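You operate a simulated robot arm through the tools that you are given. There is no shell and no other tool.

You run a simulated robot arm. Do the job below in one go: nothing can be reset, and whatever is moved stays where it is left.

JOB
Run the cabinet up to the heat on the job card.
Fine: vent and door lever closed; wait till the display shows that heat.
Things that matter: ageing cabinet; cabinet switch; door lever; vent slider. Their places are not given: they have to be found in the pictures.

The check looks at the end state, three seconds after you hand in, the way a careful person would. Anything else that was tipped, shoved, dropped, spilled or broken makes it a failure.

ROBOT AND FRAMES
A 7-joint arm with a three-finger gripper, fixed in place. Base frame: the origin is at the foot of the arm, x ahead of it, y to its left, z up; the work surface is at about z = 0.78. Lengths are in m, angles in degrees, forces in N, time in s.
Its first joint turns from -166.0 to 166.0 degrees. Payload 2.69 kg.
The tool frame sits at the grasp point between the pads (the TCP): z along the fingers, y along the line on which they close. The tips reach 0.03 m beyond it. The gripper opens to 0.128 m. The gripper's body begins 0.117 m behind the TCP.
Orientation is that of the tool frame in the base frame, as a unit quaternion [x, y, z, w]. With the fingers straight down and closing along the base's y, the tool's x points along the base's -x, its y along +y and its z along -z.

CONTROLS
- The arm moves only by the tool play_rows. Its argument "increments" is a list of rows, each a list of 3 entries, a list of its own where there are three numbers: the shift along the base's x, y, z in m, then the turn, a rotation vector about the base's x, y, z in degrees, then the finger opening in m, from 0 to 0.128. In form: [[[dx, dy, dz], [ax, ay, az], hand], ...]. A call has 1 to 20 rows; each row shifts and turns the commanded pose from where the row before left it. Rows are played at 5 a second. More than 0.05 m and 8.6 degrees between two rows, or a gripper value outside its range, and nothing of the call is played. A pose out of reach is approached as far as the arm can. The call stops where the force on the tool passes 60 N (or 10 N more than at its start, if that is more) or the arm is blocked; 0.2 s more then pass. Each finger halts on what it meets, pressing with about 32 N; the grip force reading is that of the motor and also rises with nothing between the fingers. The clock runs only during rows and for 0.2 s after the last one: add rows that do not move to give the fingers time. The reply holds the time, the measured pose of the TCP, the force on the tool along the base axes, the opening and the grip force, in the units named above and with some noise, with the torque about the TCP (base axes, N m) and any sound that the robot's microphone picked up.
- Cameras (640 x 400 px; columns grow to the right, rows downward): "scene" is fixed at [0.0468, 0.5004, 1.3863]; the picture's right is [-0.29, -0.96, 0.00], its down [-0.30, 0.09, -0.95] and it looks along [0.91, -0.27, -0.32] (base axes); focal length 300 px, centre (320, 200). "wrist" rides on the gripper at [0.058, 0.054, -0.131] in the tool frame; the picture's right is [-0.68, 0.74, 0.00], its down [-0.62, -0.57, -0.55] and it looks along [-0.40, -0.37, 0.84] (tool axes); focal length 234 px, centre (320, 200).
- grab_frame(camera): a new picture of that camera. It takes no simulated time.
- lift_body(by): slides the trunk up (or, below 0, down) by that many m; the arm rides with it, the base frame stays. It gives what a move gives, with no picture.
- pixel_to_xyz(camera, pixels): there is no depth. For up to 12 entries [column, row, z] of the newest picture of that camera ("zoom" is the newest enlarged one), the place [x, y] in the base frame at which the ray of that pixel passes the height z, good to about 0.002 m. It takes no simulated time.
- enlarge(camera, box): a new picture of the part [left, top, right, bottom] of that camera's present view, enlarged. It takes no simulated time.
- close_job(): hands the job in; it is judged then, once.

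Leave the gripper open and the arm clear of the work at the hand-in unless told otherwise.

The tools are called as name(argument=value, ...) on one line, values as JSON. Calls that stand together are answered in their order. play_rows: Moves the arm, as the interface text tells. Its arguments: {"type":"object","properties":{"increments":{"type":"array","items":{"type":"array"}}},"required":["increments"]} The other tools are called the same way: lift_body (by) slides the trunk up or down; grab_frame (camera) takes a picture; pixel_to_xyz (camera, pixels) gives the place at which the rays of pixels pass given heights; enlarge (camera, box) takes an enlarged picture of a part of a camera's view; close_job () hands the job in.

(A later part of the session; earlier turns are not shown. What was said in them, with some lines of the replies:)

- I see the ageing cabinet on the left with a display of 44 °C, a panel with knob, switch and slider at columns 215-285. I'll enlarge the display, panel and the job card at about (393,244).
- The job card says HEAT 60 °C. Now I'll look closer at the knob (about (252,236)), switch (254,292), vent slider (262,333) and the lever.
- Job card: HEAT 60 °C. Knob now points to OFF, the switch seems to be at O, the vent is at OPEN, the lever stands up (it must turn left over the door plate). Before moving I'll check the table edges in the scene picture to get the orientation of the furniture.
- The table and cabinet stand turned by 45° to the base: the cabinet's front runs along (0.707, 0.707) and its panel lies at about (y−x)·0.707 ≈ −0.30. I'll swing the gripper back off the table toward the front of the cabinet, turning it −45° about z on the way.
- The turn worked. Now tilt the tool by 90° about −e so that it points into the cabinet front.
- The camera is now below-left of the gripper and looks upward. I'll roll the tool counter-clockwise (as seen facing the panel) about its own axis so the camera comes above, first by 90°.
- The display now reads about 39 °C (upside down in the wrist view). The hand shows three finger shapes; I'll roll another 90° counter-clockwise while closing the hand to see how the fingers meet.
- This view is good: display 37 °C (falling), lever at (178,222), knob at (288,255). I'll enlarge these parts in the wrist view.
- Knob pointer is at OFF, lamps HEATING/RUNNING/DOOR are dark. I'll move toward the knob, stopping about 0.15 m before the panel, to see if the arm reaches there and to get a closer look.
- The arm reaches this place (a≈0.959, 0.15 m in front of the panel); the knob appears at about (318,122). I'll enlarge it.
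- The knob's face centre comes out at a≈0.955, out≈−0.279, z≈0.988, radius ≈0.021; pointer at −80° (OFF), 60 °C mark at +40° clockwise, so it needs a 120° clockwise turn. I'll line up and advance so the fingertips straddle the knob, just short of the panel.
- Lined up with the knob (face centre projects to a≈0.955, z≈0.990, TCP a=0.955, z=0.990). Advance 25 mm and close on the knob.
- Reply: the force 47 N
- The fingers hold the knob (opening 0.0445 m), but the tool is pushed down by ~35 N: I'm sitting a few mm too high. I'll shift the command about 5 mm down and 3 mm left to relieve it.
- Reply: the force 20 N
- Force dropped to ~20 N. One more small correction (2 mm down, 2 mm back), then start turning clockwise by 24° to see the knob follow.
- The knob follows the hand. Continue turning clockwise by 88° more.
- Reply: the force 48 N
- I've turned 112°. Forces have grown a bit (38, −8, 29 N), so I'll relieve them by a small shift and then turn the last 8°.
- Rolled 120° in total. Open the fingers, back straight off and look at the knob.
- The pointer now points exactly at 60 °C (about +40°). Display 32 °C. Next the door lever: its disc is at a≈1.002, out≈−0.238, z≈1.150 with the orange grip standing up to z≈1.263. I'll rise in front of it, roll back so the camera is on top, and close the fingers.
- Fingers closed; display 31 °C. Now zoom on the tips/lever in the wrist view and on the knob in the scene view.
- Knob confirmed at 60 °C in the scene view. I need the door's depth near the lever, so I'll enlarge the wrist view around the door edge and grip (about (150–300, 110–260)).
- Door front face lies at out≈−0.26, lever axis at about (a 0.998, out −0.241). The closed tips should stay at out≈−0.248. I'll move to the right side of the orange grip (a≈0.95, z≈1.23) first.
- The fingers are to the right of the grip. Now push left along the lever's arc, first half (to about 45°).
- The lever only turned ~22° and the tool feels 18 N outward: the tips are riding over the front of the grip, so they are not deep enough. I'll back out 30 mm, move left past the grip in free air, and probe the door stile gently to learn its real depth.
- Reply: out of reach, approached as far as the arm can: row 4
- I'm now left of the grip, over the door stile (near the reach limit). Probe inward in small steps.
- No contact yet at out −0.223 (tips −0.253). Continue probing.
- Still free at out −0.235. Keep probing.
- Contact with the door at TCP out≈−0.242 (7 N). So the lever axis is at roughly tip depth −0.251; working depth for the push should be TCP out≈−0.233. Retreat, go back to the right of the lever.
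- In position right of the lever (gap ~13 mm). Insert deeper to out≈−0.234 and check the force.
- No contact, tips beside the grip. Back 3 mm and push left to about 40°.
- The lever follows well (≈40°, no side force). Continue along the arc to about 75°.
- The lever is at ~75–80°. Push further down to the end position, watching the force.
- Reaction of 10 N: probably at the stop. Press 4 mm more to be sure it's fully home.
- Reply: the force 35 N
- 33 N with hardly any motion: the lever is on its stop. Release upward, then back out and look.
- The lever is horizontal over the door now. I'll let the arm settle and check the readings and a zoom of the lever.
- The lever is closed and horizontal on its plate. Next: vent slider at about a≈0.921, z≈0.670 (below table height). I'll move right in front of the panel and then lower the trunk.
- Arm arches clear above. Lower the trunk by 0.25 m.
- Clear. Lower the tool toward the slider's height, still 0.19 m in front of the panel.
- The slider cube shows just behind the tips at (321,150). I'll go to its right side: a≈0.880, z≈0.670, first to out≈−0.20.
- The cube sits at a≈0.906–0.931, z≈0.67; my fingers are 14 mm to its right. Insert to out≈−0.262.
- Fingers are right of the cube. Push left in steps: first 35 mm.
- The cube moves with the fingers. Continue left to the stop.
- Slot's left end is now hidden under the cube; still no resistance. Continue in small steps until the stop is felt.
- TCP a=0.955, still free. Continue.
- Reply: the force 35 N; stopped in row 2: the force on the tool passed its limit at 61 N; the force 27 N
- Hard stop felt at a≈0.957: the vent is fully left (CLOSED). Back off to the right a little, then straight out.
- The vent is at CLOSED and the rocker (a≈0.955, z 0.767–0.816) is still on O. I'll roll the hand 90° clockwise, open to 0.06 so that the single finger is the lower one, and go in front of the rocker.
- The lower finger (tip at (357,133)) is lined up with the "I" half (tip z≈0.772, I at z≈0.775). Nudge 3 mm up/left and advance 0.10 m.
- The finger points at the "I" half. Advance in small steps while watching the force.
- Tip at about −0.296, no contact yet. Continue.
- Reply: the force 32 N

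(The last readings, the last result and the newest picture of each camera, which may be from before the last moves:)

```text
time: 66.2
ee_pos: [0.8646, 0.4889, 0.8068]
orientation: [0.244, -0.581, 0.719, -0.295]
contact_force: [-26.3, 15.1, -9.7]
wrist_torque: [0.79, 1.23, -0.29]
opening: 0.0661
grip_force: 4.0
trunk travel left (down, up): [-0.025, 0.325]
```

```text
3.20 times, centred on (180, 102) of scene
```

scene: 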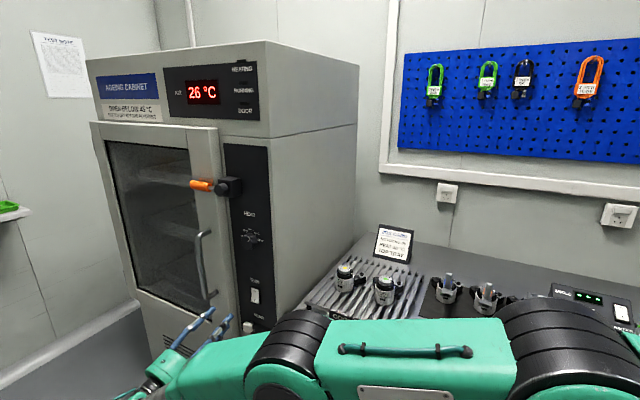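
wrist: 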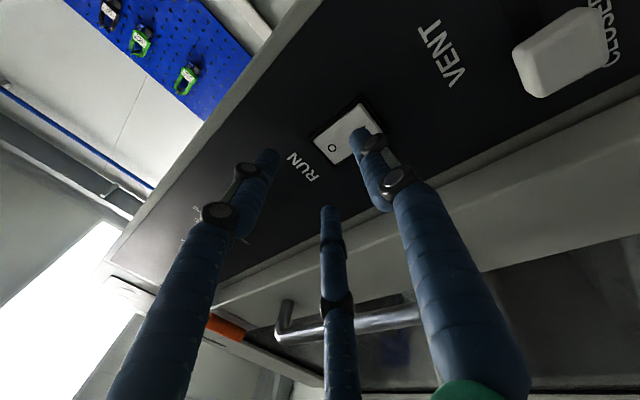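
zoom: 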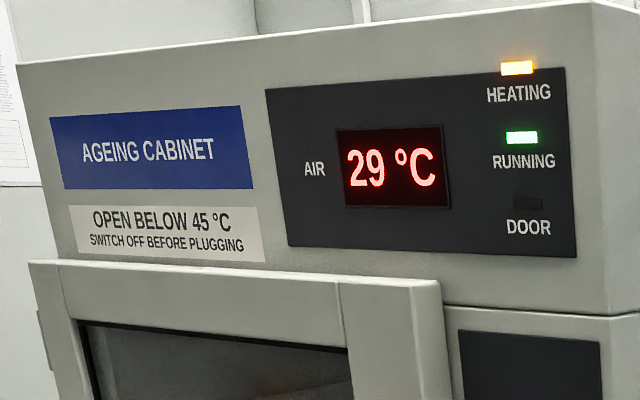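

The rocker toggled: RUNNING (green) and HEATING (amber) are lit, DOOR is dark, air 29 °C and rising. Retreat straight out.

play_rows(increments=[[[-0.015, 0.015, 0], [0, 0, 0], 0.06], [[-0.03, 0.03, 0], [0, 0, 0], 0.06], [[-0.03, 0.03, 0], [0, 0, 0], 0.06], [[-0.03, 0.03, 0], [0, 0, 0], 0.06], [[0, 0, 0], [0, 0, 0], 0.06]])

grab_frame(camera="scene")

grab_frame(camera="wrist")

```text
time: 67.4
ee_pos: [0.7597, 0.5947, 0.8073]
orientation: [0.242, -0.581, 0.718, -0.295]
contact_force: [-0.5, -0.3, -0.7]
wrist_torque: [0.01, 0.0, 0.03]
opening: 0.0599
grip_force: 0.1
trunk travel left (down, up): [-0.025, 0.325]
```

```text
taken
```

scene: 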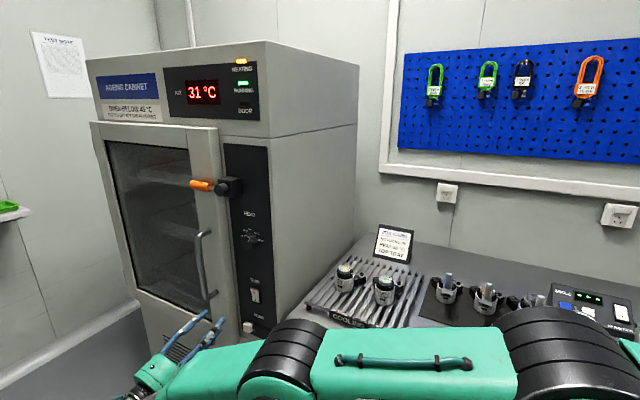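

```text
taken
```

wrist: 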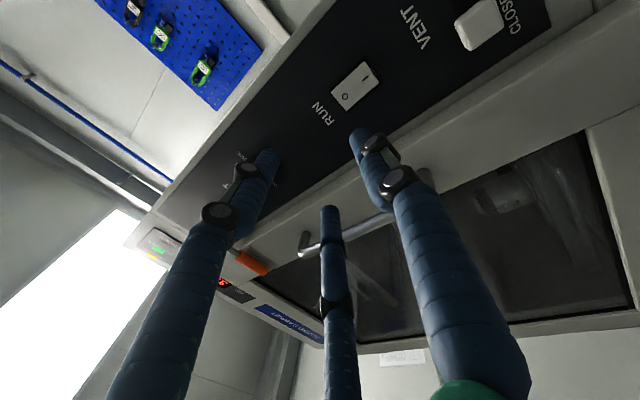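

31 °C and rising. I'll move the hand further away from the cabinet, opening it, and then check the controls.

play_rows(increments=[[[-0.035, 0.02, 0.01], [0, 0, 0], 0.08], [[-0.035, 0.02, 0.01], [0, 0, 0], 0.1], [[-0.035, 0.01, 0.01], [0, 0, 0], 0.12], [[-0.035, 0.0, 0.01], [0, 0, 0], 0.128], [[0, 0, 0], [0, 0, 0], 0.128], [[0, 0, 0], [0, 0, 0], 0.128]])

enlarge(camera="scene", box=[180, 160, 300, 350])

enlarge(camera="scene", box=[232, 205, 276, 255])

grab_frame(camera="scene")

```text
time: 68.8
ee_pos: [0.619, 0.6454, 0.846]
orientation: [0.243, -0.582, 0.718, -0.295]
contact_force: [0.1, -0.7, 0.1]
wrist_torque: [0.04, 0.02, 0.0]
opening: 0.1282
grip_force: 0.1
trunk travel left (down, up): [-0.025, 0.325]
```

```text
2.11 times, centred on (240, 255) of scene
```

zoom: 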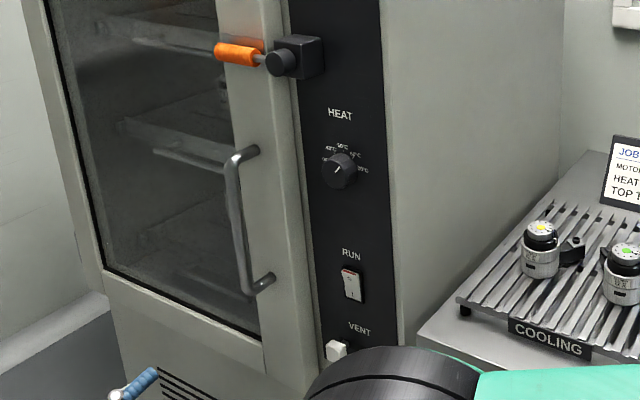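

```text
8.00 times, centred on (254, 230) of scene
```

zoom: 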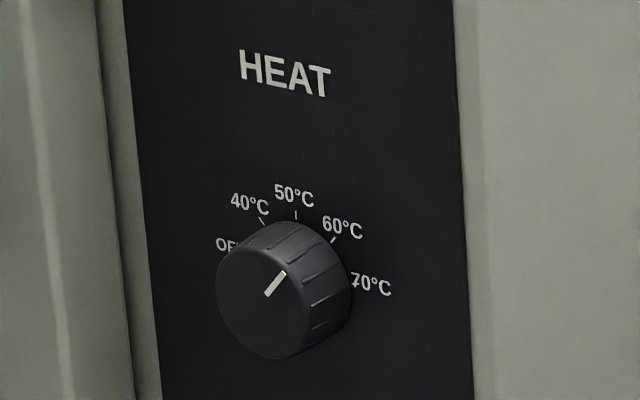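

```text
taken
```

scene: 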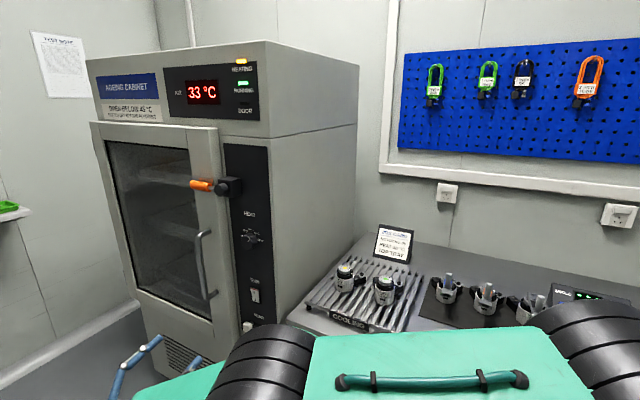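

Lever across the door, vent at CLOSED, knob at 60 °C, switch on; display 33 °C. Hand is open and clear. Now wait.

play_rows(increments=[[[0, 0, 0], [0, 0, 0], 0.128], [[0, 0, 0], [0, 0, 0], 0.128], [[0, 0, 0], [0, 0, 0], 0.128], [[0, 0, 0], [0, 0, 0], 0.128], [[0, 0, 0], [0, 0, 0], 0.128], [[0, 0, 0], [0, 0, 0], 0.128], [[0, 0, 0], [0, 0, 0], 0.128], [[0, 0, 0], [0, 0, 0], 0.128], [[0, 0, 0], [0, 0, 0], 0.128], [[0, 0, 0], [0, 0, 0], 0.128], [[0, 0, 0], [0, 0, 0], 0.128], [[0, 0, 0], [0, 0, 0], 0.128], [[0, 0, 0], [0, 0, 0], 0.128], [[0, 0, 0], [0, 0, 0], 0.128], [[0, 0, 0], [0, 0, 0], 0.128], [[0, 0, 0], [0, 0, 0], 0.128], [[0, 0, 0], [0, 0, 0], 0.128], [[0, 0, 0], [0, 0, 0], 0.128], [[0, 0, 0], [0, 0, 0], 0.128], [[0, 0, 0], [0, 0, 0], 0.128]])

play_rows(increments=[[[0, 0, 0], [0, 0, 0], 0.128], [[0, 0, 0], [0, 0, 0], 0.128], [[0, 0, 0], [0, 0, 0], 0.128], [[0, 0, 0], [0, 0, 0], 0.128], [[0, 0, 0], [0, 0, 0], 0.128], [[0, 0, 0], [0, 0, 0], 0.128], [[0, 0, 0], [0, 0, 0], 0.128], [[0, 0, 0], [0, 0, 0], 0.128], [[0, 0, 0], [0, 0, 0], 0.128], [[0, 0, 0], [0, 0, 0], 0.128], [[0, 0, 0], [0, 0, 0], 0.128], [[0, 0, 0], [0, 0, 0], 0.128], [[0, 0, 0], [0, 0, 0], 0.128], [[0, 0, 0], [0, 0, 0], 0.128], [[0, 0, 0], [0, 0, 0], 0.128], [[0, 0, 0], [0, 0, 0], 0.128], [[0, 0, 0], [0, 0, 0], 0.128], [[0, 0, 0], [0, 0, 0], 0.128], [[0, 0, 0], [0, 0, 0], 0.128], [[0, 0, 0], [0, 0, 0], 0.128]])

enlarge(camera="scene", box=[80, 40, 280, 165])

```text
time: 73.0
ee_pos: [0.6192, 0.646, 0.8451]
orientation: [0.243, -0.58, 0.719, -0.296]
contact_force: [-0.4, 0.4, 0.4]
wrist_torque: [0.02, -0.02, 0.0]
opening: 0.1281
grip_force: 0.0
trunk travel left (down, up): [-0.025, 0.325]
```

```text
time: 77.2
ee_pos: [0.6194, 0.6469, 0.846]
orientation: [0.243, -0.581, 0.718, -0.295]
contact_force: [-0.1, -0.5, -0.2]
wrist_torque: [-0.02, -0.03, 0.02]
opening: 0.1279
grip_force: 0.0
trunk travel left (down, up): [-0.025, 0.325]
```

```text
3.20 times, centred on (180, 102) of scene
```

zoom: 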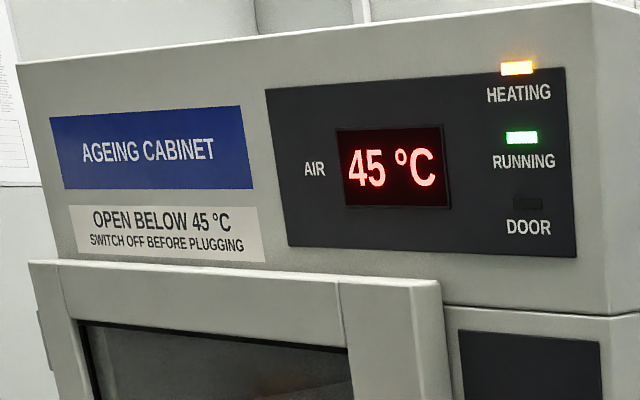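

45 °C after 8.4 s, still heating. Wait another ~8 s.

play_rows(increments=[[[0, 0, 0], [0, 0, 0], 0.128], [[0, 0, 0], [0, 0, 0], 0.128], [[0, 0, 0], [0, 0, 0], 0.128], [[0, 0, 0], [0, 0, 0], 0.128], [[0, 0, 0], [0, 0, 0], 0.128], [[0, 0, 0], [0, 0, 0], 0.128], [[0, 0, 0], [0, 0, 0], 0.128], [[0, 0, 0], [0, 0, 0], 0.128], [[0, 0, 0], [0, 0, 0], 0.128], [[0, 0, 0], [0, 0, 0], 0.128], [[0, 0, 0], [0, 0, 0], 0.128], [[0, 0, 0], [0, 0, 0], 0.128], [[0, 0, 0], [0, 0, 0], 0.128], [[0, 0, 0], [0, 0, 0], 0.128], [[0, 0, 0], [0, 0, 0], 0.128], [[0, 0, 0], [0, 0, 0], 0.128], [[0, 0, 0], [0, 0, 0], 0.128], [[0, 0, 0], [0, 0, 0], 0.128], [[0, 0, 0], [0, 0, 0], 0.128], [[0, 0, 0], [0, 0, 0], 0.128]])

play_rows(increments=[[[0, 0, 0], [0, 0, 0], 0.128], [[0, 0, 0], [0, 0, 0], 0.128], [[0, 0, 0], [0, 0, 0], 0.128], [[0, 0, 0], [0, 0, 0], 0.128], [[0, 0, 0], [0, 0, 0], 0.128], [[0, 0, 0], [0, 0, 0], 0.128], [[0, 0, 0], [0, 0, 0], 0.128], [[0, 0, 0], [0, 0, 0], 0.128], [[0, 0, 0], [0, 0, 0], 0.128], [[0, 0, 0], [0, 0, 0], 0.128], [[0, 0, 0], [0, 0, 0], 0.128], [[0, 0, 0], [0, 0, 0], 0.128], [[0, 0, 0], [0, 0, 0], 0.128], [[0, 0, 0], [0, 0, 0], 0.128], [[0, 0, 0], [0, 0, 0], 0.128], [[0, 0, 0], [0, 0, 0], 0.128], [[0, 0, 0], [0, 0, 0], 0.128], [[0, 0, 0], [0, 0, 0], 0.128], [[0, 0, 0], [0, 0, 0], 0.128], [[0, 0, 0], [0, 0, 0], 0.128]])

enlarge(camera="scene", box=[80, 40, 280, 165])

```text
time: 81.4
ee_pos: [0.6187, 0.6451, 0.846]
orientation: [0.243, -0.581, 0.718, -0.296]
contact_force: [-0.2, 0.1, -0.3]
wrist_torque: [0.01, 0.0, 0.05]
opening: 0.1282
grip_force: 0.1
trunk travel left (down, up): [-0.025, 0.325]
```

```text
time: 85.6
ee_pos: [0.6187, 0.6455, 0.846]
orientation: [0.243, -0.581, 0.718, -0.296]
contact_force: [0.8, 1.1, 0.0]
wrist_torque: [-0.03, 0.01, 0.0]
opening: 0.1276
grip_force: 0.0
trunk travel left (down, up): [-0.025, 0.325]
```

```text
3.20 times, centred on (180, 102) of scene
```

zoom: 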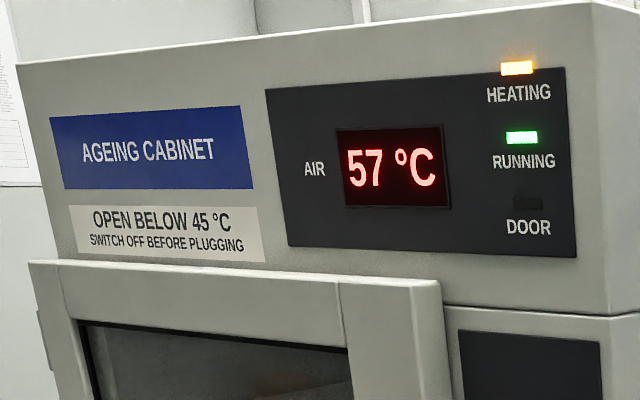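

57 °C, still heating. Wait another ~4 s and look.

play_rows(increments=[[[0, 0, 0], [0, 0, 0], 0.128], [[0, 0, 0], [0, 0, 0], 0.128], [[0, 0, 0], [0, 0, 0], 0.128], [[0, 0, 0], [0, 0, 0], 0.128], [[0, 0, 0], [0, 0, 0], 0.128], [[0, 0, 0], [0, 0, 0], 0.128], [[0, 0, 0], [0, 0, 0], 0.128], [[0, 0, 0], [0, 0, 0], 0.128], [[0, 0, 0], [0, 0, 0], 0.128], [[0, 0, 0], [0, 0, 0], 0.128], [[0, 0, 0], [0, 0, 0], 0.128], [[0, 0, 0], [0, 0, 0], 0.128], [[0, 0, 0], [0, 0, 0], 0.128], [[0, 0, 0], [0, 0, 0], 0.128], [[0, 0, 0], [0, 0, 0], 0.128], [[0, 0, 0], [0, 0, 0], 0.128], [[0, 0, 0], [0, 0, 0], 0.128], [[0, 0, 0], [0, 0, 0], 0.128], [[0, 0, 0], [0, 0, 0], 0.128], [[0, 0, 0], [0, 0, 0], 0.128]])

enlarge(camera="scene", box=[80, 40, 280, 165])

```text
time: 89.8
ee_pos: [0.6186, 0.6452, 0.8467]
orientation: [0.243, -0.581, 0.718, -0.295]
contact_force: [-0.6, -0.9, -0.2]
wrist_torque: [0.01, -0.01, -0.03]
opening: 0.1277
grip_force: 0.1
trunk travel left (down, up): [-0.025, 0.325]
```

```text
3.20 times, centred on (180, 102) of scene
```

zoom: 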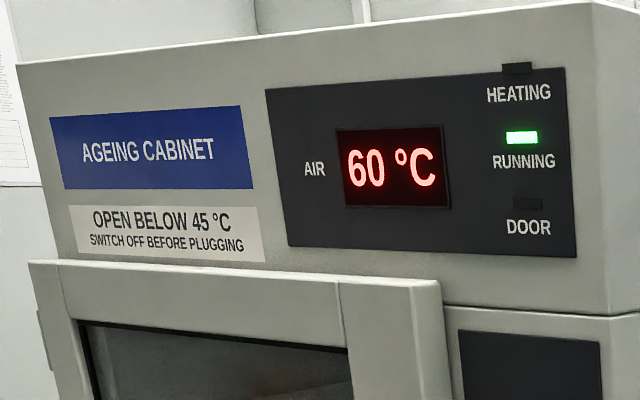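

60 °C is shown and the heater cut out. I'll wait a few more seconds to see that it holds, and check all the controls again.

play_rows(increments=[[[0, 0, 0], [0, 0, 0], 0.128], [[0, 0, 0], [0, 0, 0], 0.128], [[0, 0, 0], [0, 0, 0], 0.128], [[0, 0, 0], [0, 0, 0], 0.128], [[0, 0, 0], [0, 0, 0], 0.128], [[0, 0, 0], [0, 0, 0], 0.128], [[0, 0, 0], [0, 0, 0], 0.128], [[0, 0, 0], [0, 0, 0], 0.128], [[0, 0, 0], [0, 0, 0], 0.128], [[0, 0, 0], [0, 0, 0], 0.128], [[0, 0, 0], [0, 0, 0], 0.128], [[0, 0, 0], [0, 0, 0], 0.128], [[0, 0, 0], [0, 0, 0], 0.128], [[0, 0, 0], [0, 0, 0], 0.128], [[0, 0, 0], [0, 0, 0], 0.128]])

grab_frame(camera="scene")

enlarge(camera="scene", box=[80, 40, 280, 165])

enlarge(camera="scene", box=[180, 160, 300, 350])

```text
time: 93.0
ee_pos: [0.619, 0.6453, 0.8459]
orientation: [0.243, -0.58, 0.719, -0.296]
contact_force: [0.0, 0.1, 0.5]
wrist_torque: [0.02, 0.03, -0.03]
opening: 0.1277
grip_force: 0.0
trunk travel left (down, up): [-0.025, 0.325]
```

```text
taken
```

scene: 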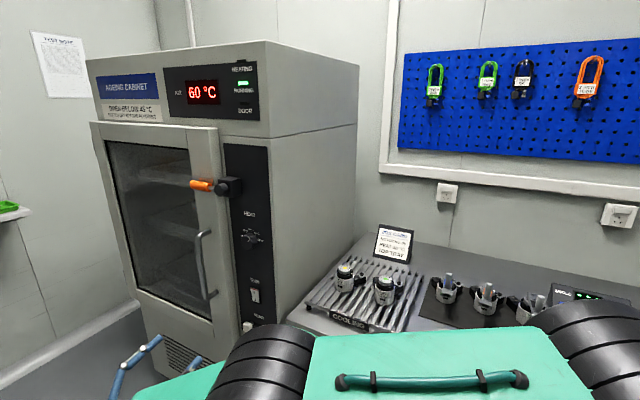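

```text
3.20 times, centred on (180, 102) of scene
```

zoom: 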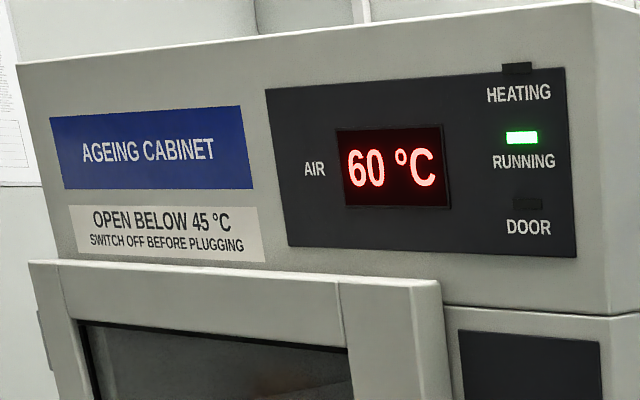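

```text
2.11 times, centred on (240, 255) of scene
```

zoom: 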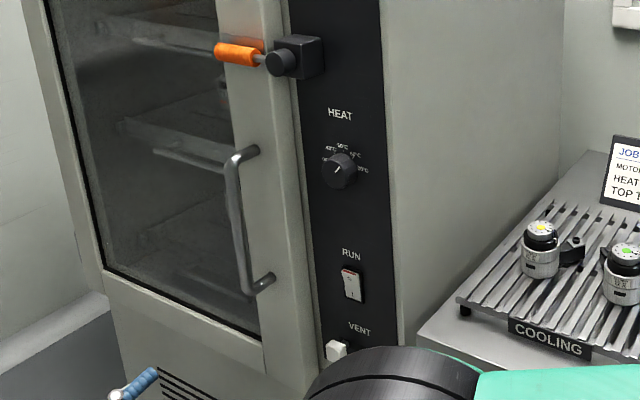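

The display holds at 60 °C with RUNNING lit. The lever is closed, the vent is at CLOSED, the knob is on 60 °C, and the hand is open and clear of the cabinet. The rest of the bench is untouched. Handing in.

close_job()

```text
The job is handed in.
```

The cabinet is running at 60 °C, the heat on the job card. The display reached 60 °C, the heater cut out, and it still read 60 °C about three seconds later, just before I handed the job in.

- **Heat knob:** turned from OFF to the 60 °C mark.
- **Door lever:** swung across the door onto its stop. The first push slipped over the grip, so I repeated it deeper.
- **Vent slider:** pushed left to the CLOSED stop.
- **Cabinet switch:** pressed to I. The RUNNING lamp is lit and the DOOR lamp is dark.

At hand-in the gripper was open and clear of the cabinet, and I saw nothing else on the bench disturbed. The trunk was left 0.25 m below its starting height. I did nothing about the card's motor number and "TOP TRAY" lines, since they were not part of this job.
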